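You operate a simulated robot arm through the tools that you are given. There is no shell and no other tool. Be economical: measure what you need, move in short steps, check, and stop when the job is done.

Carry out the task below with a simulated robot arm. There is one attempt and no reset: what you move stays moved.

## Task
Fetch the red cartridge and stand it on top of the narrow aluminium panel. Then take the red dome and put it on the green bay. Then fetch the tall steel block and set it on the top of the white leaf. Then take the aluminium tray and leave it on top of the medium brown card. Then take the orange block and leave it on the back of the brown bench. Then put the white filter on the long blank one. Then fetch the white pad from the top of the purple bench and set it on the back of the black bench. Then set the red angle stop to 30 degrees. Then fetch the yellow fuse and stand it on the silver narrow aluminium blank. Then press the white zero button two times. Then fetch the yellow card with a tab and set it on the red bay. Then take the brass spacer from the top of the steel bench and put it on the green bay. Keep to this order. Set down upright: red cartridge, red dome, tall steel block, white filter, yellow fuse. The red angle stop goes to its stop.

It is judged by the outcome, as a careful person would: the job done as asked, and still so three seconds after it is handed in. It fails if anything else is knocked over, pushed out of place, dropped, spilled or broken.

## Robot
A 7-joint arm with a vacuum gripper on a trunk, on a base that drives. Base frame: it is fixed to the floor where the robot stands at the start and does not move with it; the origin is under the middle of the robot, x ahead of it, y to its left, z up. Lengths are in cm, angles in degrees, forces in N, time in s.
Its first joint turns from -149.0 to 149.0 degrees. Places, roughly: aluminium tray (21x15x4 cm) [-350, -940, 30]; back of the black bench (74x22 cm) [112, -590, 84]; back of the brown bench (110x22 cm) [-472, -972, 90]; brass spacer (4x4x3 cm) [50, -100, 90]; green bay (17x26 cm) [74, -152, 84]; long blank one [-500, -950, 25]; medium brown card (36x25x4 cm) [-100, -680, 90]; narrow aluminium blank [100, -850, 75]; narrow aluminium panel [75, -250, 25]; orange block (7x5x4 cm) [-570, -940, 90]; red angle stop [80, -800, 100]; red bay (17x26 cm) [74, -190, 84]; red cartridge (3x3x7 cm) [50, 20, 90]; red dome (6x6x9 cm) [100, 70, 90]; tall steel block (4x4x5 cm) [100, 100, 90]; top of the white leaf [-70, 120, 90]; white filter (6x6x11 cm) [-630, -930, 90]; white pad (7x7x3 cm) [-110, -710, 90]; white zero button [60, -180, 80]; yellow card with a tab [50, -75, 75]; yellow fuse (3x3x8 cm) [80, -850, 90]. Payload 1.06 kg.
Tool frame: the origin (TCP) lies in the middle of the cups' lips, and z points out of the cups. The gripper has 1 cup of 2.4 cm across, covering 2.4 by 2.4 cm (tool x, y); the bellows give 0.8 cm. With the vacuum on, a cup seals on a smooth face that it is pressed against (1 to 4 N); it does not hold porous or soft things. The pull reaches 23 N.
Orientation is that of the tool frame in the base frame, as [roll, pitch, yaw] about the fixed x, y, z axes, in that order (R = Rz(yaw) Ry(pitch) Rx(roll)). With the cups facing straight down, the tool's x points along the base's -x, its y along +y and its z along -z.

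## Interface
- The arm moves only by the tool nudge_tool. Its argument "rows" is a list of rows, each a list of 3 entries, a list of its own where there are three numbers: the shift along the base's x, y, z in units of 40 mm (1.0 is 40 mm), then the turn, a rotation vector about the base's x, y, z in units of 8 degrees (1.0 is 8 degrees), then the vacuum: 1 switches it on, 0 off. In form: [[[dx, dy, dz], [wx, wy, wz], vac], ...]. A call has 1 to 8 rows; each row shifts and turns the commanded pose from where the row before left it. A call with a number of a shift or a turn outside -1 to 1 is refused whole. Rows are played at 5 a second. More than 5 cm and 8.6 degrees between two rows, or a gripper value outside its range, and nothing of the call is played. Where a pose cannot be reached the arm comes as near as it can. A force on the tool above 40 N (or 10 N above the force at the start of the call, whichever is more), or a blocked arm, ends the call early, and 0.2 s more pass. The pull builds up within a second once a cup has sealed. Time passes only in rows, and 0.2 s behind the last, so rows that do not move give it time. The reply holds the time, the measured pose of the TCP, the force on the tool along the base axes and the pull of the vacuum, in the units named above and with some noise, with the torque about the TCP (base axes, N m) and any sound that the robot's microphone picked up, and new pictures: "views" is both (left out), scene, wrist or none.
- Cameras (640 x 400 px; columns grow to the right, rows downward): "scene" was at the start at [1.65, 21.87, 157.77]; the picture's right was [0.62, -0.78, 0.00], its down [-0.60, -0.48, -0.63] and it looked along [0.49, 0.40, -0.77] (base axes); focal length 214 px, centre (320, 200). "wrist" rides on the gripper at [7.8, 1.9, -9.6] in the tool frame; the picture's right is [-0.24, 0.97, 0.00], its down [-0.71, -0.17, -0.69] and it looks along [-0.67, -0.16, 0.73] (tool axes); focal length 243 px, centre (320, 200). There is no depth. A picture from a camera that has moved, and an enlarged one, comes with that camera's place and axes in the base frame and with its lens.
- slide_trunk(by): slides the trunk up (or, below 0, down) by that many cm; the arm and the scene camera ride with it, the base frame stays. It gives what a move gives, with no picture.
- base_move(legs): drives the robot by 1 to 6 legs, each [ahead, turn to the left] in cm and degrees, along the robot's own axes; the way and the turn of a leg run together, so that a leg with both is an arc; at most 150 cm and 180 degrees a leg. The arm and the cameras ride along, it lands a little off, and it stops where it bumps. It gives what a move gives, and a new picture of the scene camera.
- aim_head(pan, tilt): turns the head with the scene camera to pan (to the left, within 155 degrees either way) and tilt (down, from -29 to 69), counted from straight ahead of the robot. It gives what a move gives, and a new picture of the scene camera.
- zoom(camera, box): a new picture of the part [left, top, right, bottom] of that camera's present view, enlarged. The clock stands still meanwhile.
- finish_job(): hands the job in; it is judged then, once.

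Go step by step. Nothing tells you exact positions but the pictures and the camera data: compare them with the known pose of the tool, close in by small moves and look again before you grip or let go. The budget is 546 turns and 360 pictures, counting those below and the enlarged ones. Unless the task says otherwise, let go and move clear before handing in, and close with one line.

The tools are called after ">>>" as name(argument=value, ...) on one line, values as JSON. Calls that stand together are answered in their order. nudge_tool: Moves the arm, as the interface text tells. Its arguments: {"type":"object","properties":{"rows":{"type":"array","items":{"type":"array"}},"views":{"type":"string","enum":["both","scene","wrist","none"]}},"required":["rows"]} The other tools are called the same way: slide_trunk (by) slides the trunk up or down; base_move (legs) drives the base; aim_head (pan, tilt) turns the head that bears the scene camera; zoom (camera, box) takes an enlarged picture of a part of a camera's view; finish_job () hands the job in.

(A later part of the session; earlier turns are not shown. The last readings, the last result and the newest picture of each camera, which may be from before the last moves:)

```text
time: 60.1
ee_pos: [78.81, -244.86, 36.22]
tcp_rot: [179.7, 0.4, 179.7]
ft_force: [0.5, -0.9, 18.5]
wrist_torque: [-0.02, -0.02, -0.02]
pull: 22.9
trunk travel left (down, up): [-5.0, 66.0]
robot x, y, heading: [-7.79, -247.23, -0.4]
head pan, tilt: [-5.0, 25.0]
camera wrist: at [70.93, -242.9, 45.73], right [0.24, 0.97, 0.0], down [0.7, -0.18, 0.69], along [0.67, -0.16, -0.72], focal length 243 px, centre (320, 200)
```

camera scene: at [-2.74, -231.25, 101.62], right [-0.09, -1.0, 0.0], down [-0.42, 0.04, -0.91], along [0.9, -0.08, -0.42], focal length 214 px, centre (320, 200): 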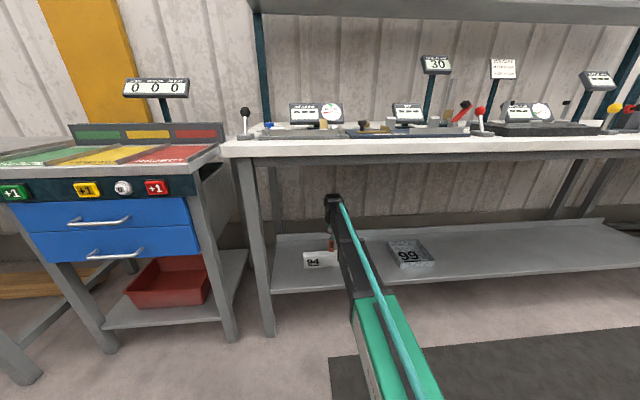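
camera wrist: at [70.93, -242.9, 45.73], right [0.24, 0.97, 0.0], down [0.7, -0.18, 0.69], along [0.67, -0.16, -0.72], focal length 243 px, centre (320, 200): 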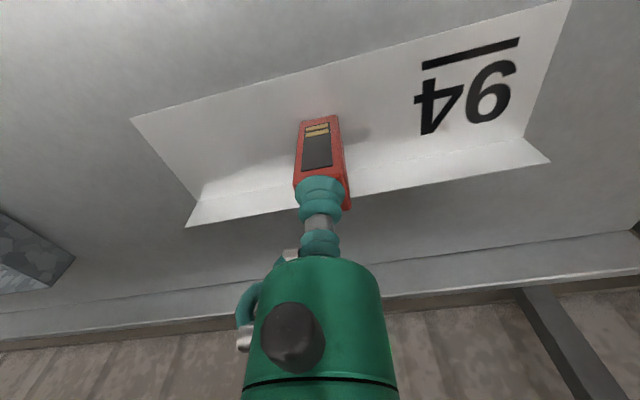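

Contact made. I ease off, release the vacuum and rise.

>>> nudge_tool(rows=[[[0, 0, 0.06], [0, 0, 0], 0], [[0, 0, 0], [0, 0, 0], 0], [[0, 0, 0], [0, 0, 0], 0], [[0, 0, 0], [0, 0, 0], 0], [[0, 0, 0], [0, 0, 0], 0]], views="none")

>>> nudge_tool(rows=[[[0, 0, 0.1], [0, 0, 0], 0], [[0, 0, 0.2], [0, 0, 0], 0], [[0, 0, 0.5], [0, 0, 0], 0], [[0, 0, 0.8], [0, 0, 0], 0]], views="wrist")

```text
time: 61.3
ee_pos: [78.92, -244.73, 36.32]
tcp_rot: [179.8, 0.3, 179.7]
ft_force: [0.6, -1.8, 5.0]
wrist_torque: [0.03, -0.03, 0.01]
pull: 0.1
trunk travel left (down, up): [-5.0, 66.0]
robot x, y, heading: [-7.63, -247.66, -0.2]
head pan, tilt: [-5.0, 25.0]
```

```text
time: 62.3
ee_pos: [78.74, -244.84, 42.6]
tcp_rot: [179.8, 0.3, 179.7]
ft_force: [0.1, -0.7, 0.4]
wrist_torque: [-0.02, -0.02, 0.0]
pull: 0.0
trunk travel left (down, up): [-5.0, 66.0]
robot x, y, heading: [-7.93, -247.56, -0.2]
head pan, tilt: [-5.0, 25.0]
camera wrist: at [70.97, -242.92, 52.18], right [0.24, 0.97, 0.0], down [0.7, -0.18, 0.69], along [0.67, -0.16, -0.73], focal length 243 px, centre (320, 200)
```

wrist: 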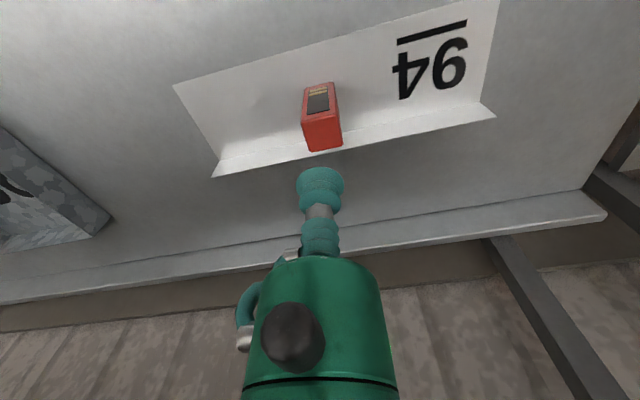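

Cartridge stands on the panel. I retract the arm, raise the trunk and head back to the green bench.

>>> nudge_tool(rows=[[[-0.8, 0, 0.1], [0, 0, 0], 0], [[-1, 0, 0.1], [0, 0, 0], 0], [[-1, 0, 0], [0, 0, 0], 0], [[-1, 0, 0], [0, 0, 0], 0], [[-1, 0, 0], [0, 0, 0], 0], [[-1, 0, 0], [0, 0, 0], 0], [[-1, 0, 0], [0, 0, 0], 0], [[-1, 0, 0], [0, 0, 0], 0]], views="none")

>>> zoom(camera="scene", box=[270, 200, 450, 310])

>>> slide_trunk(by=40)

>>> slide_trunk(by=26)

>>> aim_head(pan=0, tilt=30)

>>> base_move(legs=[[0, 90.3]])

```text
time: 64.1
ee_pos: [47.5, -244.85, 43.46]
tcp_rot: [179.8, 0.3, 179.6]
ft_force: [0.0, -0.1, 0.5]
wrist_torque: [0.0, 0.0, 0.03]
pull: 0.0
trunk travel left (down, up): [-5.0, 66.0]
robot x, y, heading: [-7.97, -247.6, -0.4]
head pan, tilt: [-5.0, 25.0]
```

```text
3.56 times, centred on (360, 255) of scene
camera zoom: at [-2.73, -231.25, 101.62], right [-0.09, -1.0, 0.0], down [-0.42, 0.04, -0.91], along [0.9, -0.08, -0.42], focal length 763 px, centre (178, 4)
```

zoom: 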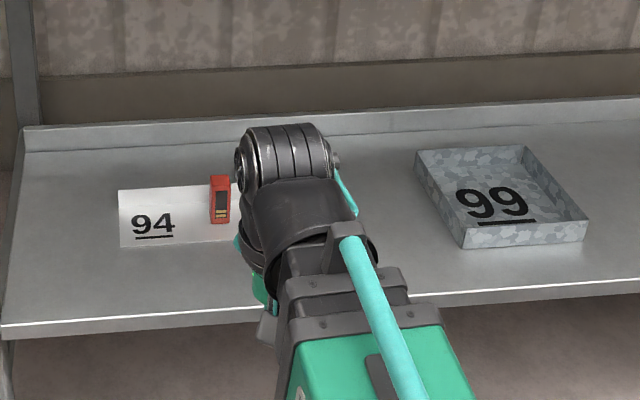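

```text
time: 67.9
ee_pos: [47.52, -244.81, 83.53]
tcp_rot: [179.8, 0.3, 179.6]
ft_force: [0.8, -0.1, 0.9]
wrist_torque: [-0.03, -0.01, 0.0]
pull: 0.0
trunk travel left (down, up): [-45.0, 26.0]
robot x, y, heading: [-7.82, -247.62, -0.5]
head pan, tilt: [-5.0, 25.0]
```

```text
time: 70.6
ee_pos: [47.69, -244.7, 109.52]
tcp_rot: [179.8, 0.3, 179.7]
ft_force: [0.5, 0.2, 0.1]
wrist_torque: [-0.02, -0.01, 0.0]
pull: 0.1
trunk travel left (down, up): [-71.0, 0.0]
robot x, y, heading: [-7.8, -247.64, -0.4]
head pan, tilt: [-5.0, 25.0]
```

```text
time: 71.2
ee_pos: [47.67, -244.84, 109.65]
tcp_rot: [179.9, 0.2, 179.7]
ft_force: [-0.1, 0.1, 0.4]
wrist_torque: [0.01, 0.02, 0.04]
pull: 0.1
trunk travel left (down, up): [-71.0, 0.0]
robot x, y, heading: [-7.74, -247.62, -0.5]
head pan, tilt: [0.0, 30.0]
camera scene: at [-2.87, -230.45, 166.83], right [-0.01, -1.0, 0.0], down [-0.5, 0.0, -0.87], along [0.87, -0.01, -0.5], focal length 214 px, centre (320, 200)
```

scene: 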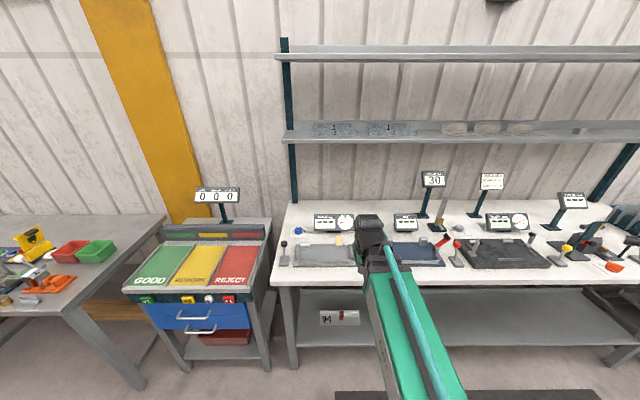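

```text
time: 75.5
ee_pos: [-10.6, -192.23, 109.6]
tcp_rot: [179.7, 0.4, -90.3]
ft_force: [0.1, 0.2, -0.4]
wrist_torque: [0.03, 0.0, -0.02]
pull: 0.0
trunk travel left (down, up): [-71.0, 0.0]
robot x, y, heading: [-7.97, -247.67, 90.0]
head pan, tilt: [0.0, 30.0]
camera scene: at [-24.51, -242.8, 166.82], right [1.0, -0.01, 0.0], down [0.0, -0.5, -0.87], along [0.0, 0.87, -0.5], focal length 214 px, centre (320, 200)
```

scene: 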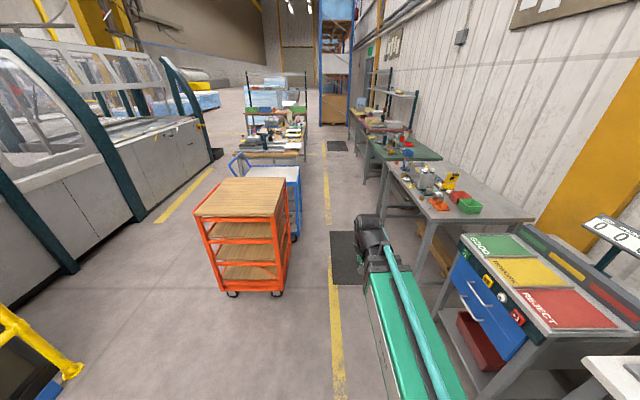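

Path is clear. I drive back to y≈70.

>>> base_move(legs=[[150, -2], [150, 2], [16, 0]])

>>> aim_head(pan=-90, tilt=50)

```text
time: 91.0
ee_pos: [0.9, 125.89, 109.57]
tcp_rot: [179.8, 0.3, -91.1]
ft_force: [0.4, -0.2, 0.3]
wrist_torque: [0.01, 0.02, -0.01]
pull: 0.1
trunk travel left (down, up): [-71.0, 0.0]
robot x, y, heading: [3.02, 70.41, 88.7]
head pan, tilt: [0.0, 30.0]
camera scene: at [-13.81, 75.44, 166.82], right [1.0, -0.02, 0.0], down [-0.01, -0.5, -0.87], along [0.02, 0.87, -0.5], focal length 214 px, centre (320, 200)
```

scene: 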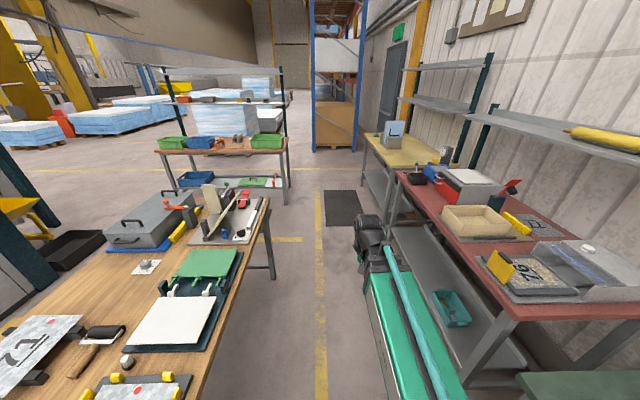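

```text
time: 92.7
ee_pos: [0.89, 125.78, 109.48]
tcp_rot: [179.8, 0.4, -91.0]
ft_force: [0.5, 0.3, -0.6]
wrist_torque: [-0.01, 0.0, -0.01]
pull: 0.0
trunk travel left (down, up): [-71.0, 0.0]
robot x, y, heading: [3.06, 70.11, 88.8]
head pan, tilt: [-90.0, 50.0]
camera scene: at [-6.28, 66.1, 163.87], right [-0.02, -1.0, 0.0], down [-0.77, 0.01, -0.64], along [0.64, -0.01, -0.77], focal length 214 px, centre (320, 200)
```

scene: 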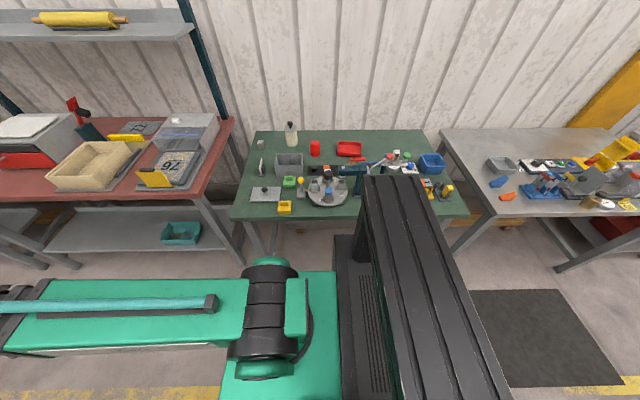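

The dome is about (93, 68) and the steel block about (98, 99). I go ahead 10 cm, turn to face the bench and step closer.

>>> nudge_tool(rows=[[[0, 0, 1], [0, 0, 0], 0], [[0, 0, 1], [0, 0, 0], 0], [[0, 0, 0.5], [0, 0, 0], 0]], views="none")

>>> base_move(legs=[[10, 0], [0, -88.7], [5, 0]])

>>> aim_head(pan=5, tilt=45)

```text
time: 93.5
ee_pos: [0.89, 125.68, 119.51]
tcp_rot: [179.8, 0.3, -91.1]
ft_force: [0.7, -0.3, 0.4]
wrist_torque: [-0.01, -0.01, 0.02]
pull: 0.1
trunk travel left (down, up): [-71.0, 0.0]
robot x, y, heading: [3.07, 70.29, 88.8]
head pan, tilt: [-90.0, 50.0]
```

```text
time: 98.9
ee_pos: [63.81, 82.77, 119.37]
tcp_rot: [179.8, 0.3, 179.4]
ft_force: [1.0, 0.6, -0.6]
wrist_torque: [-0.01, 0.01, -0.01]
pull: 0.0
trunk travel left (down, up): [-71.0, 0.0]
robot x, y, heading: [8.4, 80.04, -0.5]
head pan, tilt: [-90.0, 50.0]
camera scene: at [4.25, 89.79, 163.88], right [-1.0, 0.01, 0.0], down [0.01, 0.77, -0.64], along [-0.01, -0.64, -0.77], focal length 214 px, centre (320, 200)
```

scene: 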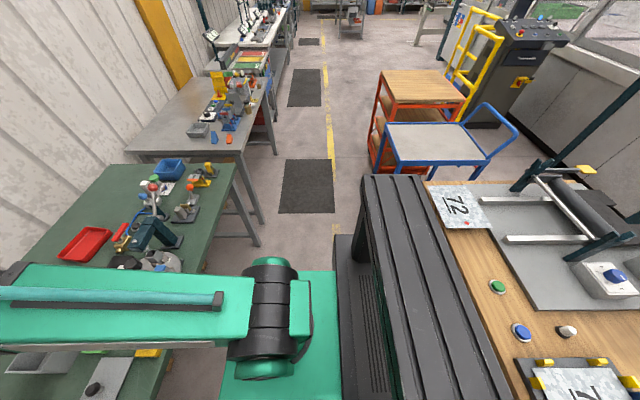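

```text
time: 100.7
ee_pos: [63.66, 82.71, 119.46]
tcp_rot: [179.9, 0.4, 179.4]
ft_force: [0.1, 0.5, 0.3]
wrist_torque: [0.0, -0.02, 0.01]
pull: 0.1
trunk travel left (down, up): [-71.0, 0.0]
robot x, y, heading: [8.41, 80.45, -0.8]
head pan, tilt: [5.0, 45.0]
camera scene: at [12.27, 98.1, 164.56], right [0.08, -1.0, 0.0], down [-0.71, -0.05, -0.71], along [0.71, 0.05, -0.71], focal length 214 px, centre (320, 200)
```

scene: 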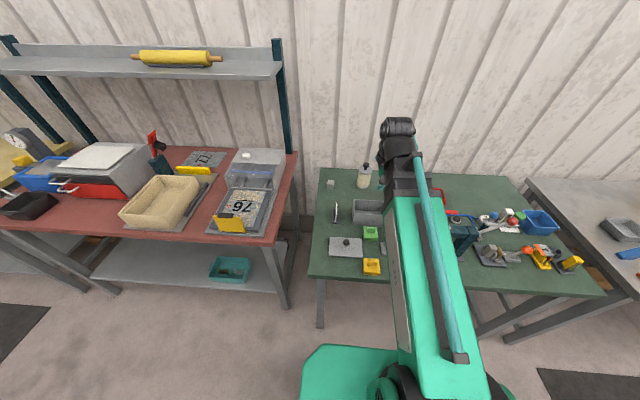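

>>> nudge_tool(rows=[[[0.8, -0.46, 0], [0, 0, 0], 0], [[0.8, -0.46, 0], [0, 0, 0], 0], [[0.8, -0.46, 0], [0, 0, 0], 0], [[0.8, -0.46, 0], [0, 0, 0], 0], [[0.8, -0.46, 0], [0, 0, 0], 0], [[0.8, -0.46, 0], [0, 0, 0], 0], [[0.8, -0.46, 0], [0, 0, 0], 0], [[0.8, -0.46, 0], [0, 0, 0], 0]], views="wrist")

```text
time: 102.5
ee_pos: [89.09, 67.93, 119.23]
tcp_rot: [179.8, 0.3, 179.4]
ft_force: [-0.2, -0.1, -0.1]
wrist_torque: [0.01, -0.03, 0.0]
pull: 0.1
trunk travel left (down, up): [-71.0, 0.0]
robot x, y, heading: [8.13, 80.44, -0.8]
head pan, tilt: [5.0, 45.0]
camera wrist: at [81.31, 69.95, 128.79], right [0.25, 0.97, 0.0], down [0.7, -0.18, 0.69], along [0.67, -0.17, -0.73], focal length 243 px, centre (320, 200)
```

wrist: 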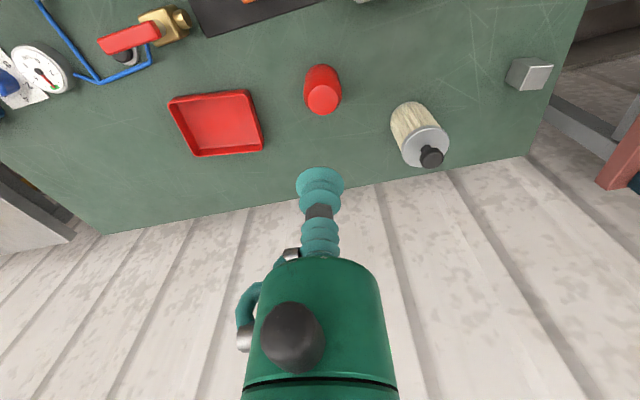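

>>> nudge_tool(rows=[[[0.66, -0.12, 0], [0, 0, 0], 0], [[0.66, -0.11, 0], [0, 0, 0], 0], [[0, 0, -1], [0, 0, 0], 0], [[0, 0, -1], [0, 0, 0], 0], [[0, 0, -1], [0, 0, 0], 0], [[0, 0, -1], [0, 0, 0], 0], [[0, 0, -1], [0, 0, 0], 0]], views="none")

>>> zoom(camera="wrist", box=[240, 60, 400, 220])

```text
time: 104.0
ee_pos: [94.54, 67.07, 99.37]
tcp_rot: [179.8, 0.3, 179.4]
ft_force: [0.0, -0.9, 0.4]
wrist_torque: [-0.01, 0.01, -0.02]
pull: 0.0
trunk travel left (down, up): [-71.0, 0.0]
robot x, y, heading: [8.18, 80.33, -0.8]
head pan, tilt: [5.0, 45.0]
```

```text
2.50 times, centred on (320, 140) of wrist
camera zoom: at [86.66, 69.12, 108.9], right [0.25, 0.97, 0.0], down [0.7, -0.18, 0.69], along [0.67, -0.17, -0.72], focal length 606 px, centre (320, 350)
```

zoom: 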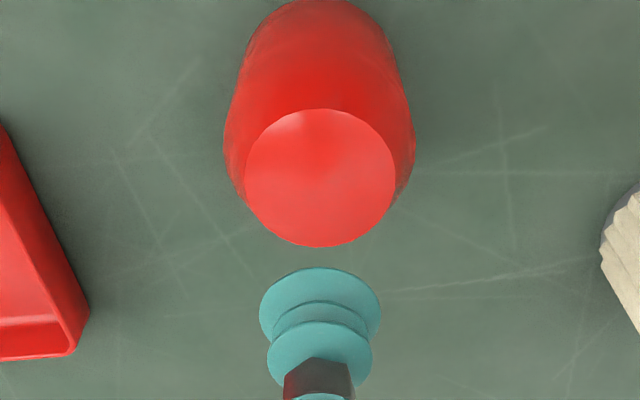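

>>> nudge_tool(rows=[[[0.02, 0, -0.8], [0, 0, 0], 0], [[0, 0, -0.4], [0, 0, 0], 0]], views="none")

>>> zoom(camera="wrist", box=[240, 90, 400, 210])

```text
time: 104.7
ee_pos: [94.67, 67.07, 94.46]
tcp_rot: [180.0, 0.4, 179.4]
ft_force: [0.0, 0.5, 0.1]
wrist_torque: [0.01, 0.0, -0.02]
pull: 0.0
trunk travel left (down, up): [-71.0, 0.0]
robot x, y, heading: [8.29, 80.53, -0.8]
head pan, tilt: [5.0, 45.0]
```

```text
3.33 times, centred on (320, 150) of wrist
camera zoom: at [86.75, 69.14, 104.12], right [0.25, 0.97, 0.0], down [0.7, -0.18, 0.69], along [0.67, -0.17, -0.72], focal length 809 px, centre (320, 367)
```

zoom: 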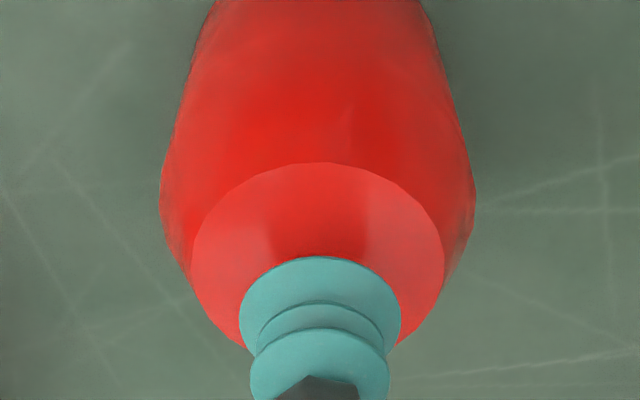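

>>> nudge_tool(rows=[[[-0.05, 0, -0.15], [0, 0, 0], 1], [[0, 0, -0.07], [0, 0, 0], 1], [[0, 0, -0.05], [0, 0, 0], 1], [[0, 0, 0], [0, 0, 0], 1], [[0, 0, 0], [0, 0, 0], 1]], views="none")

```text
time: 105.8
ee_pos: [94.39, 67.0, 93.48]
tcp_rot: [179.8, 0.3, 179.4]
ft_force: [-0.1, -0.1, -0.2]
wrist_torque: [-0.02, -0.02, -0.01]
pull: 0.0
trunk travel left (down, up): [-71.0, 0.0]
robot x, y, heading: [8.14, 80.31, -0.5]
head pan, tilt: [5.0, 45.0]
```

>>> nudge_tool(rows=[[[0, 0, -0.06], [0, 0, 0], 1], [[0, 0, -0.06], [0, 0, 0], 1], [[0, 0, -0.03], [0, 0, 0], 1], [[0, 0, 0], [0, 0, 0], 1], [[0, 0, 0], [0, 0, 0], 1], [[0, 0, 0], [0, 0, 0], 1]], views="none")

```text
time: 107.2
ee_pos: [94.31, 67.09, 93.05]
tcp_rot: [179.9, 0.3, 179.5]
ft_force: [0.3, 0.3, 3.7]
wrist_torque: [0.02, -0.04, -0.01]
pull: 0.0
trunk travel left (down, up): [-71.0, 0.0]
robot x, y, heading: [8.02, 80.01, -0.5]
head pan, tilt: [5.0, 45.0]
```

>>> nudge_tool(rows=[[[0, 0, -0.04], [0, 0, 0], 1], [[0, 0, 0], [0, 0, 0], 1], [[0, 0, 0], [0, 0, 0], 1], [[0, 0, 0], [0, 0, 0], 1], [[0, 0, 0], [0, 0, 0], 1]], views="none")

```text
time: 108.5
ee_pos: [94.26, 67.16, 92.91]
tcp_rot: [179.9, 0.4, 179.5]
ft_force: [-0.7, 1.0, 3.7]
wrist_torque: [0.02, -0.01, 0.0]
pull: 0.1
trunk travel left (down, up): [-71.0, 0.0]
robot x, y, heading: [7.91, 80.48, -0.7]
head pan, tilt: [5.0, 45.0]
```

>>> zoom(camera="wrist", box=[240, 110, 400, 230])

```text
3.33 times, centred on (320, 170) of wrist
camera zoom: at [86.48, 69.18, 102.39], right [0.25, 0.97, 0.0], down [0.7, -0.18, 0.69], along [0.67, -0.17, -0.73], focal length 809 px, centre (320, 300)
```

zoom: 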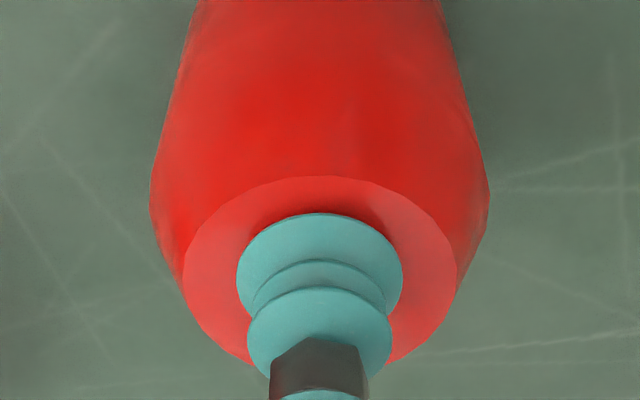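

>>> nudge_tool(rows=[[[0, 0, -0.05], [0, 0, 0], 1], [[0, 0, 0], [0, 0, 0], 1], [[0, 0, -0.03], [0, 0, 0], 1], [[0, 0, 0], [0, 0, 0], 1], [[0, 0, 0], [0, 0, 0], 1], [[0, 0, 0], [0, 0, 0], 1]], views="none")

```text
time: 109.8
ee_pos: [94.32, 67.22, 92.47]
tcp_rot: [179.9, 0.4, 179.5]
ft_force: [0.1, -0.3, 8.5]
wrist_torque: [-0.06, -0.17, -0.01]
pull: 22.9
trunk travel left (down, up): [-71.0, 0.0]
robot x, y, heading: [8.28, 80.2, -0.9]
head pan, tilt: [5.0, 45.0]
```

Sealed. I lift and retract.

>>> nudge_tool(rows=[[[0, 0, 0.3], [0, 0, 0], 1], [[0, 0, 0.7], [0, 0, 0], 1], [[0, 0, 1], [0, 0, 0], 1], [[0, 0, 1], [0, 0, 0], 1], [[0, 0, 1], [0, 0, 0], 1], [[0, 0, 1], [0, 0, 0], 1], [[0, 0, 1], [0, 0, 0], 1], [[0, 0, 1], [0, 0, 0], 1]], views="wrist")

>>> nudge_tool(rows=[[[-1, 0.4, 0], [0, 0, 0], 1], [[-1, 0.4, 0], [0, 0, 0], 1], [[-1, 0.4, 0], [0, 0, 0], 1], [[-1, 0.4, 0], [0, 0, 0], 1], [[-1, 0.4, 0], [0, 0, 0], 1], [[-1, 0.4, 0], [0, 0, 0], 1], [[-1, 0.4, 0], [0, 0, 0], 1], [[-1, 0.3, 0], [0, 0, 0], 1]], views="none")

```text
time: 111.7
ee_pos: [94.53, 67.06, 120.48]
tcp_rot: [179.9, 0.2, 179.4]
ft_force: [-1.7, 0.1, 0.0]
wrist_torque: [-0.04, -0.08, -0.01]
pull: 22.9
trunk travel left (down, up): [-71.0, 0.0]
robot x, y, heading: [8.08, 80.35, -0.7]
head pan, tilt: [5.0, 45.0]
camera wrist: at [86.66, 69.11, 130.02], right [0.25, 0.97, 0.0], down [0.7, -0.18, 0.69], along [0.67, -0.17, -0.72], focal length 243 px, centre (320, 200)
```

wrist: 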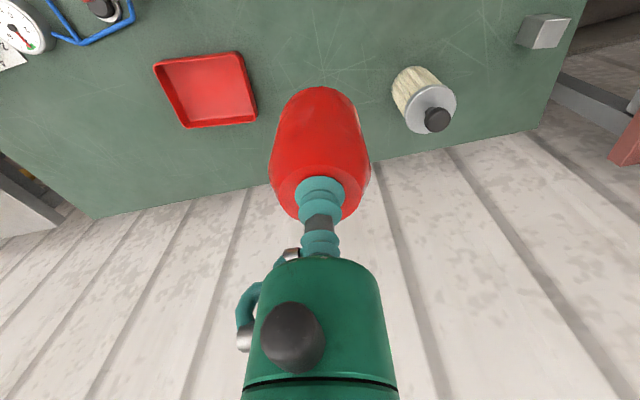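

```text
time: 113.5
ee_pos: [62.21, 79.59, 120.76]
tcp_rot: [179.9, 0.2, 179.3]
ft_force: [-0.5, 0.2, -0.3]
wrist_torque: [-0.01, -0.09, -0.02]
pull: 23.2
trunk travel left (down, up): [-71.0, 0.0]
robot x, y, heading: [8.33, 79.99, -1.0]
head pan, tilt: [5.0, 45.0]
```

>>> base_move(legs=[[-8, 0], [0, -89], [150, 0], [82, 0]])

>>> aim_head(pan=90, tilt=50)

```text
time: 129.1
ee_pos: [10.82, -204.37, 120.75]
tcp_rot: [179.8, 0.3, 91.7]
ft_force: [-0.3, -0.8, -1.0]
wrist_torque: [-0.07, 0.02, 0.01]
pull: 23.2
trunk travel left (down, up): [-71.0, 0.0]
robot x, y, heading: [9.36, -149.86, -87.8]
head pan, tilt: [5.0, 45.0]
camera scene: at [27.22, -153.29, 164.56], right [-0.99, -0.12, 0.0], down [-0.08, 0.7, -0.71], along [0.08, -0.7, -0.71], focal length 214 px, centre (320, 200)
```

scene: 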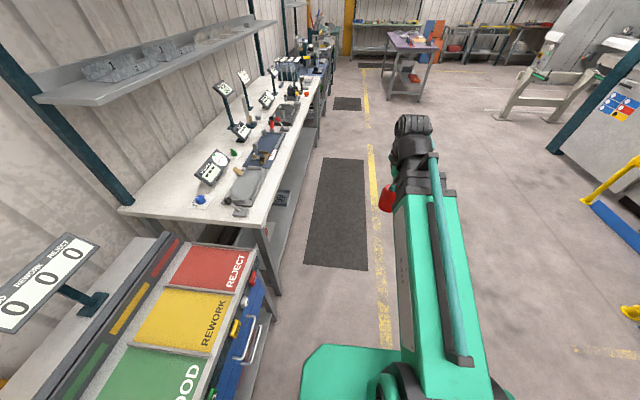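

```text
time: 130.7
ee_pos: [10.78, -204.32, 120.81]
tcp_rot: [180.0, 0.3, 91.8]
ft_force: [0.3, 0.6, -0.5]
wrist_torque: [-0.04, 0.03, 0.01]
pull: 22.7
trunk travel left (down, up): [-71.0, 0.0]
robot x, y, heading: [8.89, -150.17, -88.4]
head pan, tilt: [90.0, 50.0]
camera scene: at [33.95, -144.93, 163.87], right [0.03, -1.0, 0.0], down [-0.77, -0.02, -0.64], along [0.64, 0.02, -0.77], focal length 214 px, centre (320, 200)
```

scene: 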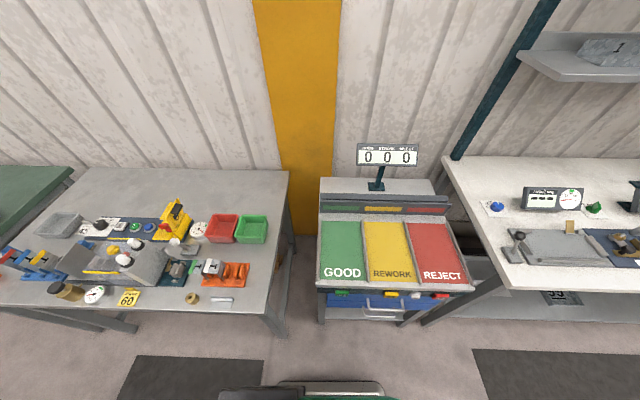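

Bays seen clearly; green bay centre ≈(74, -153.5). I turn left to face it.

>>> base_move(legs=[[0, 88.4]])

>>> nudge_tool(rows=[[[1, 0, 0], [0, 0, 0], 1], [[1, 0, 0], [0, 0, 0], 1], [[0.5, -0.5, -0.5], [0, 0, 0], 1], [[0, 0, -1], [0, 0, 0], 1], [[0, 0, -1], [0, 0, 0], 1]], views="wrist")

```text
time: 134.8
ee_pos: [63.25, -151.0, 120.7]
tcp_rot: [179.9, 0.3, 179.4]
ft_force: [0.6, 0.4, -1.1]
wrist_torque: [-0.03, -0.1, 0.04]
pull: 22.7
trunk travel left (down, up): [-71.0, 0.0]
robot x, y, heading: [9.41, -150.21, -0.7]
head pan, tilt: [90.0, 50.0]
camera scene: at [5.17, -125.45, 163.87], right [1.0, -0.01, 0.0], down [-0.01, -0.77, -0.64], along [0.01, 0.64, -0.77], focal length 214 px, centre (320, 200)
```

scene: 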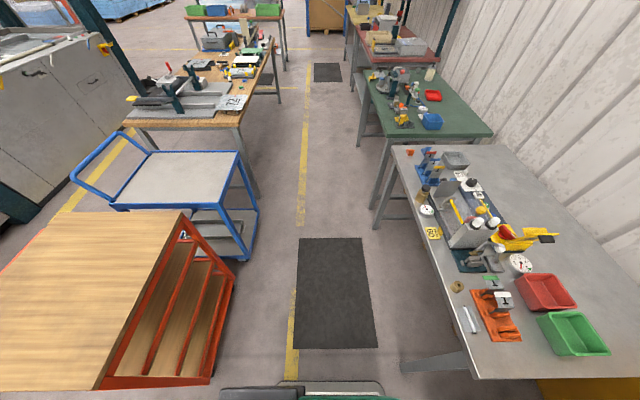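

```text
time: 136.1
ee_pos: [73.11, -153.13, 110.7]
tcp_rot: [179.9, 0.3, 179.3]
ft_force: [-0.7, -0.2, -0.1]
wrist_torque: [0.02, -0.07, -0.02]
pull: 22.3
trunk travel left (down, up): [-71.0, 0.0]
robot x, y, heading: [9.68, -150.09, -0.7]
head pan, tilt: [90.0, 50.0]
camera wrist: at [65.31, -151.06, 120.25], right [0.25, 0.97, 0.0], down [0.7, -0.18, 0.69], along [0.67, -0.17, -0.73], focal length 243 px, centre (320, 200)
```

wrist: 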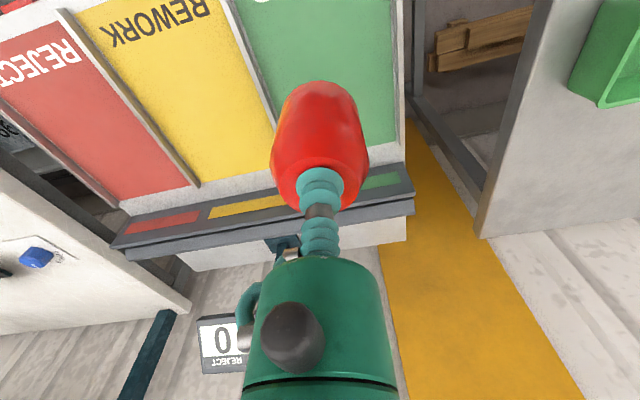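

>>> nudge_tool(rows=[[[1, 0.15, 0], [0, 0, 0], 1], [[0.1, 0, -1], [0, 0, 0], 1], [[0, 0, -1], [0, 0, 0], 1], [[0, 0, -1], [0, 0, 0], 1], [[0, 0, -0.7], [0, 0, 0], 1], [[0, 0, 0], [0, 0, 0], 1]], views="wrist")

```text
time: 137.4
ee_pos: [77.74, -152.49, 95.91]
tcp_rot: [179.9, 0.2, 179.3]
ft_force: [-1.2, 0.7, -0.9]
wrist_torque: [-0.04, -0.06, -0.03]
pull: 23.0
trunk travel left (down, up): [-71.0, 0.0]
robot x, y, heading: [9.03, -149.86, -0.9]
head pan, tilt: [90.0, 50.0]
camera wrist: at [69.92, -150.4, 105.43], right [0.25, 0.97, 0.0], down [0.7, -0.18, 0.69], along [0.67, -0.17, -0.72], focal length 243 px, centre (320, 200)
```

wrist: 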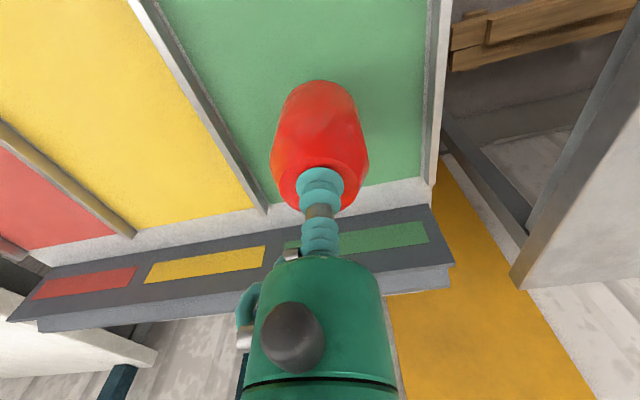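

>>> nudge_tool(rows=[[[0, 0, -0.3], [0, 0, 0], 1], [[0, 0, -0.15], [0, 0, 0], 1], [[0, 0, -0.07], [0, 0, 0], 1], [[0, 0, -0.07], [0, 0, 0], 1], [[0, 0, -0.07], [0, 0, 0], 1], [[0, 0, 0], [0, 0, 0], 1]], views="none")

```text
time: 138.8
ee_pos: [77.61, -152.47, 93.33]
tcp_rot: [179.8, 0.3, 179.3]
ft_force: [-2.1, 1.0, 8.9]
wrist_torque: [-0.02, -0.09, 0.01]
pull: 23.2
trunk travel left (down, up): [-71.0, 0.0]
robot x, y, heading: [9.17, -150.33, -0.8]
head pan, tilt: [90.0, 50.0]
```

Contact. Release and rise.

>>> nudge_tool(rows=[[[0, 0, 0.03], [0, 0, 0], 0], [[0, 0, 0], [0, 0, 0], 0], [[0, 0, 0], [0, 0, 0], 0], [[0, 0, 0], [0, 0, 0], 0], [[0, 0, 0.1], [0, 0, 0], 0], [[0, 0, 0.4], [0, 0, 0], 0], [[0, 0, 0.8], [0, 0, 0], 0], [[0, 0, 1], [0, 0, 0], 0]], views="wrist")

```text
time: 140.7
ee_pos: [77.64, -152.55, 102.75]
tcp_rot: [179.9, 0.4, 179.3]
ft_force: [-0.3, 0.3, 0.0]
wrist_torque: [-0.02, 0.0, 0.02]
pull: 0.2
trunk travel left (down, up): [-71.0, 0.0]
robot x, y, heading: [9.49, -150.13, -0.8]
head pan, tilt: [90.0, 50.0]
camera wrist: at [69.84, -150.58, 112.26], right [0.25, 0.97, 0.0], down [0.7, -0.18, 0.69], along [0.67, -0.17, -0.73], focal length 243 px, centre (320, 200)
```

wrist: 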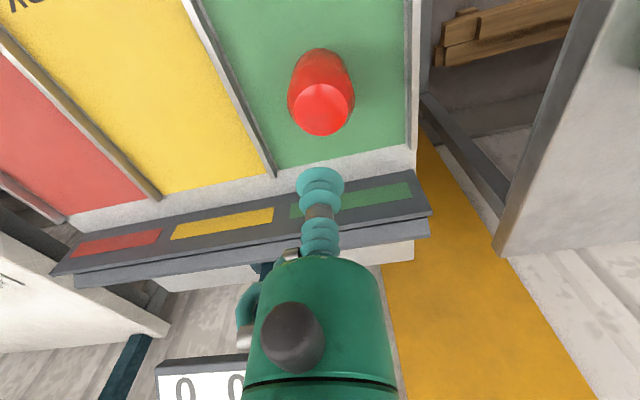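

Dome is in the green bay. I rise, retract and return for the steel block.

>>> nudge_tool(rows=[[[0, 0, 1], [0, 0, 0], 0], [[0, 0, 1], [0, 0, 0], 0], [[0, 0, 1], [0, 0, 0], 0], [[0, 0, 1], [0, 0, 0], 0], [[-1, 0, 0], [0, 0, 0], 0], [[-1, 0, 0], [0, 0, 0], 0], [[-1, 0, 0], [0, 0, 0], 0], [[-0.9, 0, 0], [0, 0, 0], 0]], views="none")

>>> aim_head(pan=0, tilt=45)

>>> base_move(legs=[[-7, 0], [0, 90.8], [150, 0], [92, 0]])

```text
time: 142.4
ee_pos: [61.81, -152.47, 118.56]
tcp_rot: [179.8, 0.3, 179.3]
ft_force: [0.1, 0.1, 0.3]
wrist_torque: [0.01, 0.06, -0.02]
pull: 0.0
trunk travel left (down, up): [-71.0, 0.0]
robot x, y, heading: [9.48, -150.16, -0.4]
head pan, tilt: [90.0, 50.0]
```

```text
time: 144.1
ee_pos: [62.05, -152.42, 118.56]
tcp_rot: [180.0, 0.3, 179.2]
ft_force: [-0.1, -1.0, 0.1]
wrist_torque: [0.0, -0.01, -0.01]
pull: 0.0
trunk travel left (down, up): [-71.0, 0.0]
robot x, y, heading: [9.23, -150.18, -0.4]
head pan, tilt: [0.0, 45.0]
camera scene: at [13.22, -133.25, 164.56], right [-0.01, -1.0, 0.0], down [-0.71, 0.01, -0.71], along [0.71, -0.01, -0.71], focal length 214 px, centre (320, 200)
```

scene: 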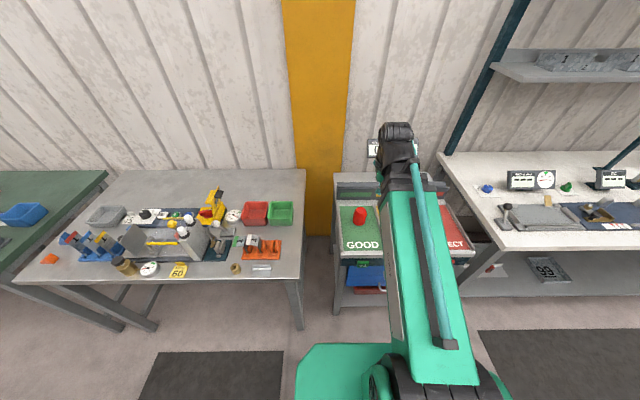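

```text
time: 160.4
ee_pos: [-3.33, 145.19, 118.62]
tcp_rot: [179.8, 0.2, -87.6]
ft_force: [-0.2, -1.0, 0.0]
wrist_torque: [-0.01, 0.02, 0.01]
pull: 0.0
trunk travel left (down, up): [-71.0, 0.0]
robot x, y, heading: [-3.05, 91.96, 92.1]
head pan, tilt: [0.0, 45.0]
camera scene: at [-19.69, 95.33, 164.56], right [1.0, 0.04, 0.0], down [0.03, -0.71, -0.71], along [-0.03, 0.71, -0.71], focal length 214 px, centre (320, 200)
```

scene: 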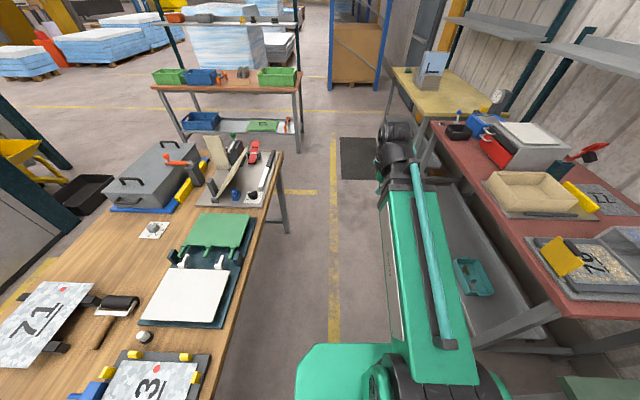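

>>> base_move(legs=[[0, -92], [11, 0]])

>>> nudge_tool(rows=[[[1, 0, 0], [0, 0, 0], 0], [[1, 0, 0], [0, 0, 0], 0], [[1, 0, 0], [0, 0, 0], 0], [[1, 0, 0], [0, 0, 0], 0], [[1, 0, 0], [0, 0, 0], 0], [[1, 0, 0], [0, 0, 0], 0], [[1, 0, 0], [0, 0, 0], 0]], views="wrist")

```text
time: 165.5
ee_pos: [61.42, 92.98, 118.62]
tcp_rot: [179.9, 0.3, -177.9]
ft_force: [0.5, 0.4, -0.6]
wrist_torque: [0.02, 0.02, 0.0]
pull: 0.1
trunk travel left (down, up): [-71.0, 0.0]
robot x, y, heading: [8.39, 92.73, 2.2]
head pan, tilt: [0.0, 45.0]
camera scene: at [11.81, 109.88, 164.56], right [0.04, -1.0, 0.0], down [-0.71, -0.03, -0.71], along [0.71, 0.03, -0.71], focal length 214 px, centre (320, 200)
```

scene: 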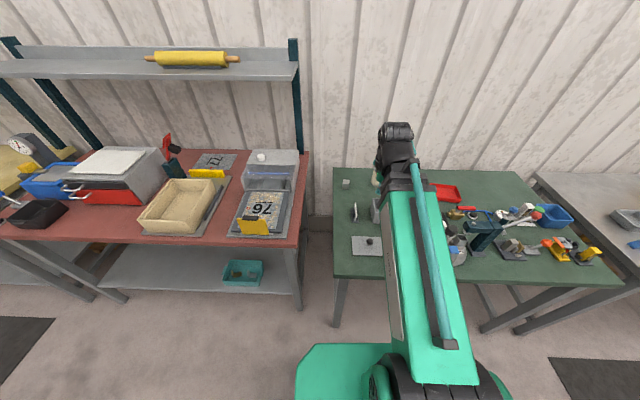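

```text
time: 167.1
ee_pos: [89.42, 93.24, 118.57]
tcp_rot: [179.9, 0.3, -178.0]
ft_force: [-0.2, 0.8, -0.1]
wrist_torque: [0.02, -0.01, -0.02]
pull: 0.2
trunk travel left (down, up): [-71.0, 0.0]
robot x, y, heading: [8.38, 92.65, 2.1]
head pan, tilt: [0.0, 45.0]
camera wrist: at [81.54, 94.88, 128.22], right [0.2, 0.98, 0.0], down [0.71, -0.15, 0.69], along [0.68, -0.13, -0.73], focal length 243 px, centre (320, 200)
```

wrist: 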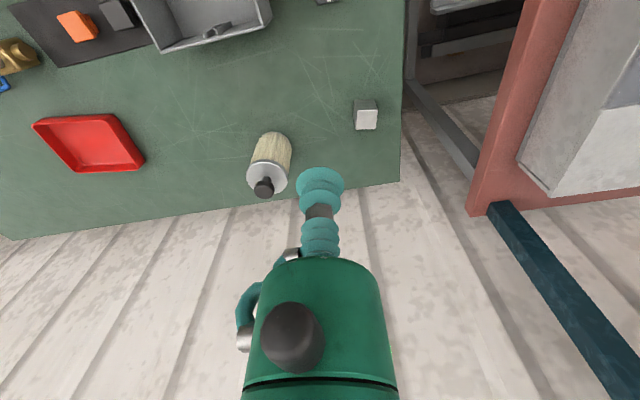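

>>> nudge_tool(rows=[[[0.9, 0.5, -0.4], [0, 0, 0], 0], [[0.9, 0.5, -0.6], [0, 0, 0], 0], [[0.9, 0.45, -0.6], [0, 0, 0], 0], [[0.2, 0, -1], [0, 0, 0], 0], [[0, 0, -1], [0, 0, 0], 0], [[0, 0, -1], [0, 0, 0], 0], [[0, 0, -1], [0, 0, 0], 0]], views="none")

>>> zoom(camera="wrist", box=[240, 60, 400, 220])

```text
time: 168.7
ee_pos: [101.0, 98.91, 96.12]
tcp_rot: [-180.0, 0.3, -177.9]
ft_force: [0.1, -0.5, 0.2]
wrist_torque: [0.01, 0.04, 0.01]
pull: 0.0
trunk travel left (down, up): [-71.0, 0.0]
robot x, y, heading: [8.21, 92.85, 2.1]
head pan, tilt: [0.0, 45.0]
```

```text
2.50 times, centred on (320, 140) of wrist
camera zoom: at [93.04, 100.56, 105.74], right [0.2, 0.98, 0.0], down [0.71, -0.15, 0.69], along [0.68, -0.13, -0.72], focal length 606 px, centre (320, 350)
```

zoom: 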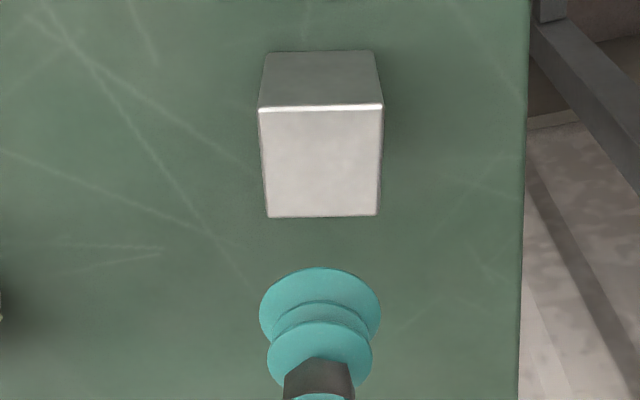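

>>> nudge_tool(rows=[[[0, 0, -1], [0, 0, 0], 0], [[0, 0, -0.5], [0, 0, 0], 1], [[0, 0, -0.15], [0, 0, 0], 1], [[0, 0, -0.08], [0, 0, 0], 1], [[0, 0, -0.05], [0, 0, 0], 1], [[0, 0, 0], [0, 0, 0], 1], [[0, 0, 0], [0, 0, 0], 1]], views="none")

```text
time: 170.3
ee_pos: [100.74, 98.78, 89.11]
tcp_rot: [179.9, 0.3, -178.1]
ft_force: [6.7, -1.8, 15.4]
wrist_torque: [-0.01, 0.04, 0.01]
pull: 22.9
trunk travel left (down, up): [-71.0, 0.0]
robot x, y, heading: [8.35, 92.79, 2.2]
head pan, tilt: [0.0, 45.0]
```

>>> nudge_tool(rows=[[[0, 0, 0.3], [0, 0, 0], 1], [[0, 0, 0.7], [0, 0, 0], 1], [[0, 0, 1], [0, 0, 0], 1], [[0, 0, 1], [0, 0, 0], 1], [[-0.2, 0, 1], [0, 0, 0], 1], [[-0.5, 0, 1], [0, 0, 0], 1], [[-0.5, 0, 1], [0, 0, 0], 1], [[-0.5, -0.2, 1], [0, 0, 0], 1]], views="none")

>>> nudge_tool(rows=[[[-1, -0.2, 0.3], [0, 0, 0], 1], [[-1, -0.2, 0], [0, 0, 0], 1], [[-1, -0.2, 0], [0, 0, 0], 1], [[-1, -0.2, 0], [0, 0, 0], 1], [[-1, -0.2, 0], [0, 0, 0], 1], [[-1, -0.2, 0], [0, 0, 0], 1], [[-1, 0, 0], [0, 0, 0], 1], [[-1, 0, 0], [0, 0, 0], 1]], views="wrist")

```text
time: 172.1
ee_pos: [94.15, 97.86, 116.82]
tcp_rot: [179.8, 0.3, -177.9]
ft_force: [-0.4, -0.5, -4.0]
wrist_torque: [-0.01, -0.01, 0.02]
pull: 22.6
trunk travel left (down, up): [-71.0, 0.0]
robot x, y, heading: [8.11, 92.99, 2.3]
head pan, tilt: [0.0, 45.0]
```

```text
time: 173.9
ee_pos: [62.16, 93.3, 118.31]
tcp_rot: [179.9, 0.3, -177.9]
ft_force: [-0.3, -0.5, -4.3]
wrist_torque: [-0.04, -0.02, -0.02]
pull: 22.9
trunk travel left (down, up): [-71.0, 0.0]
robot x, y, heading: [8.14, 92.56, 2.1]
head pan, tilt: [0.0, 45.0]
camera wrist: at [54.28, 94.91, 127.86], right [0.2, 0.98, 0.0], down [0.71, -0.15, 0.69], along [0.68, -0.13, -0.73], focal length 243 px, centre (320, 200)
```

wrist: 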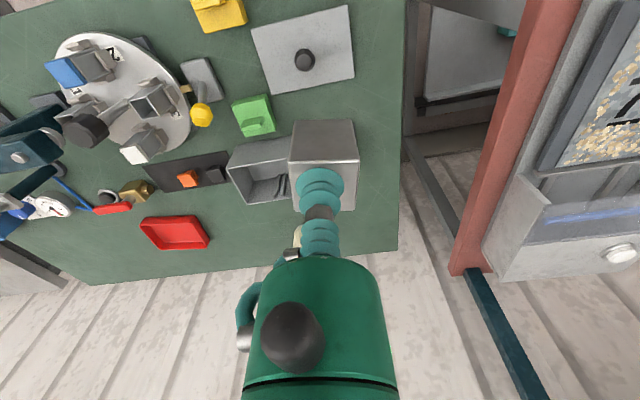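

Block held. I back off, drive to y≈122 and turn to the wooden bench.

>>> base_move(legs=[[-8, 0], [0, 88], [28, 0], [0, 90]])

>>> aim_head(pan=-10, tilt=50)

```text
time: 183.9
ee_pos: [-52.72, 124.36, 118.37]
tcp_rot: [180.0, 0.3, -2.4]
ft_force: [0.4, 0.2, -4.2]
wrist_torque: [0.02, 0.01, 0.02]
pull: 22.6
trunk travel left (down, up): [-71.0, 0.0]
robot x, y, heading: [0.96, 120.66, 177.7]
head pan, tilt: [0.0, 45.0]
camera scene: at [-3.02, 103.91, 164.56], right [0.04, 1.0, 0.0], down [0.71, -0.03, -0.71], along [-0.71, 0.03, -0.71], focal length 214 px, centre (320, 200)
```

scene: 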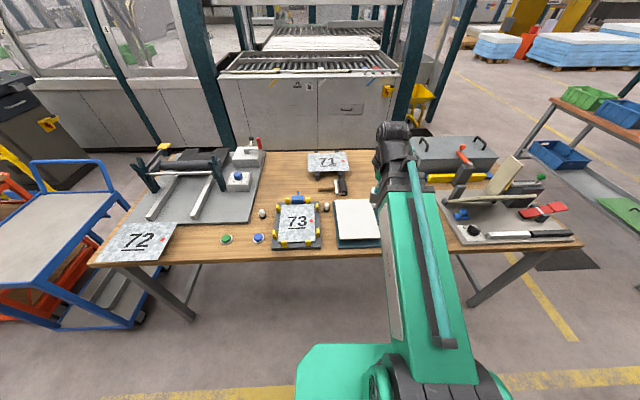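

```text
time: 184.7
ee_pos: [-52.69, 124.35, 118.11]
tcp_rot: [179.9, 0.4, -2.4]
ft_force: [0.5, 0.4, -5.0]
wrist_torque: [0.02, 0.0, 0.0]
pull: 23.2
trunk travel left (down, up): [-71.0, 0.0]
robot x, y, heading: [0.91, 120.73, 177.9]
head pan, tilt: [-10.0, 50.0]
camera scene: at [-2.42, 105.23, 163.87], right [0.21, 0.98, 0.0], down [0.75, -0.16, -0.64], along [-0.63, 0.14, -0.77], focal length 214 px, centre (320, 200)
```

scene: 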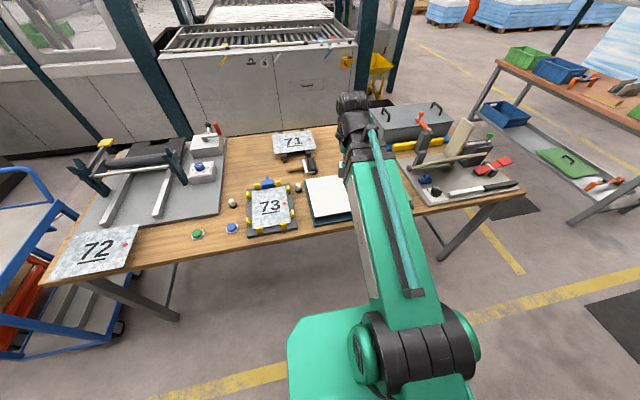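

>>> nudge_tool(rows=[[[-0.5, -0.2, 0], [0, 0, 0], 1], [[-1, -0.2, 0], [0, 0, 0], 1], [[-1, 0, 0], [0, 0, 0], 1]], views="wrist")

```text
time: 185.5
ee_pos: [-62.83, 122.67, 118.17]
tcp_rot: [180.0, 0.1, -2.4]
ft_force: [-0.6, -0.9, -5.0]
wrist_torque: [-0.04, -0.01, -0.03]
pull: 22.4
trunk travel left (down, up): [-71.0, 0.0]
robot x, y, heading: [0.91, 120.53, 177.5]
head pan, tilt: [-10.0, 50.0]
camera wrist: at [-55.12, 120.55, 127.69], right [-0.28, -0.96, 0.0], down [-0.7, 0.2, 0.69], along [-0.66, 0.19, -0.73], focal length 243 px, centre (320, 200)
```

wrist: 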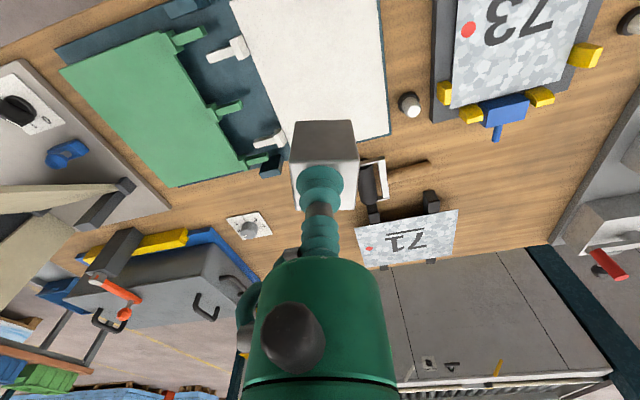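

>>> zoom(camera="scene", box=[270, 140, 430, 240])

>>> nudge_tool(rows=[[[-0.3, 0.1, -1], [0, 0, 0], 1], [[-0.3, 0, -1], [0, 0, 0], 1], [[0, 0, -1], [0, 0, 0], 1], [[0, 0, -1], [0, 0, 0], 1]], views="wrist")

```text
4.00 times, centred on (350, 190) of scene
camera zoom: at [-2.5, 105.24, 163.87], right [0.22, 0.98, 0.0], down [0.75, -0.17, -0.64], along [-0.63, 0.14, -0.77], focal length 858 px, centre (200, 240)
```

zoom: 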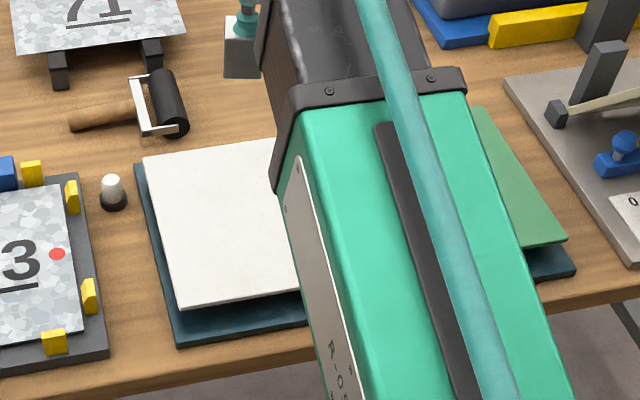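

```text
time: 186.5
ee_pos: [-64.92, 123.3, 102.14]
tcp_rot: [179.8, 0.3, -2.4]
ft_force: [-0.2, -0.8, -4.5]
wrist_torque: [0.02, -0.01, 0.03]
pull: 22.6
trunk travel left (down, up): [-71.0, 0.0]
robot x, y, heading: [0.9, 120.72, 177.4]
head pan, tilt: [-10.0, 50.0]
camera wrist: at [-57.04, 121.23, 111.72], right [-0.28, -0.96, 0.0], down [-0.7, 0.2, 0.69], along [-0.66, 0.19, -0.73], focal length 243 px, centre (320, 200)
```

wrist: 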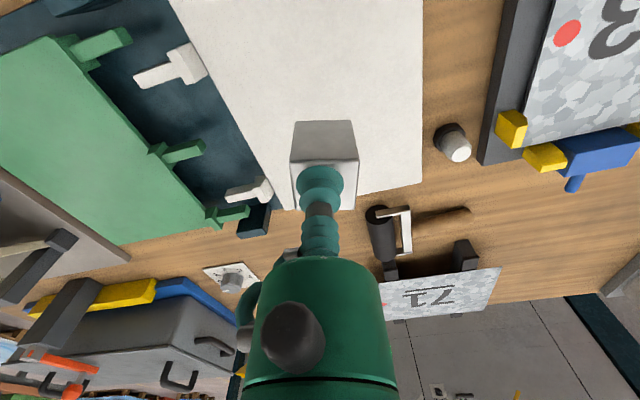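

>>> nudge_tool(rows=[[[-0.5, 0, -0.8], [0, 0, 0], 1], [[0, 0, -0.5], [0, 0, 0], 1], [[0, 0, -0.3], [0, 0, 0], 1], [[0, 0, 0], [0, 0, 0], 1]], views="wrist")

```text
time: 187.5
ee_pos: [-67.07, 123.17, 95.95]
tcp_rot: [179.9, 0.4, -2.5]
ft_force: [0.1, 0.0, -4.5]
wrist_torque: [0.01, -0.03, 0.02]
pull: 23.0
trunk travel left (down, up): [-71.0, 0.0]
robot x, y, heading: [1.21, 120.79, 177.6]
head pan, tilt: [-10.0, 50.0]
camera wrist: at [-59.2, 121.05, 105.45], right [-0.28, -0.96, 0.0], down [-0.7, 0.2, 0.69], along [-0.66, 0.19, -0.73], focal length 243 px, centre (320, 200)
```

wrist: 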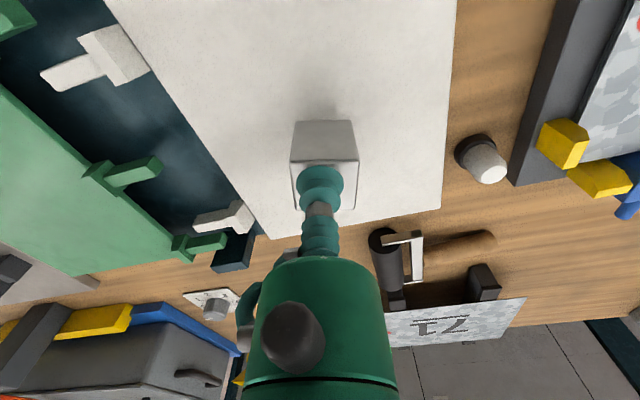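

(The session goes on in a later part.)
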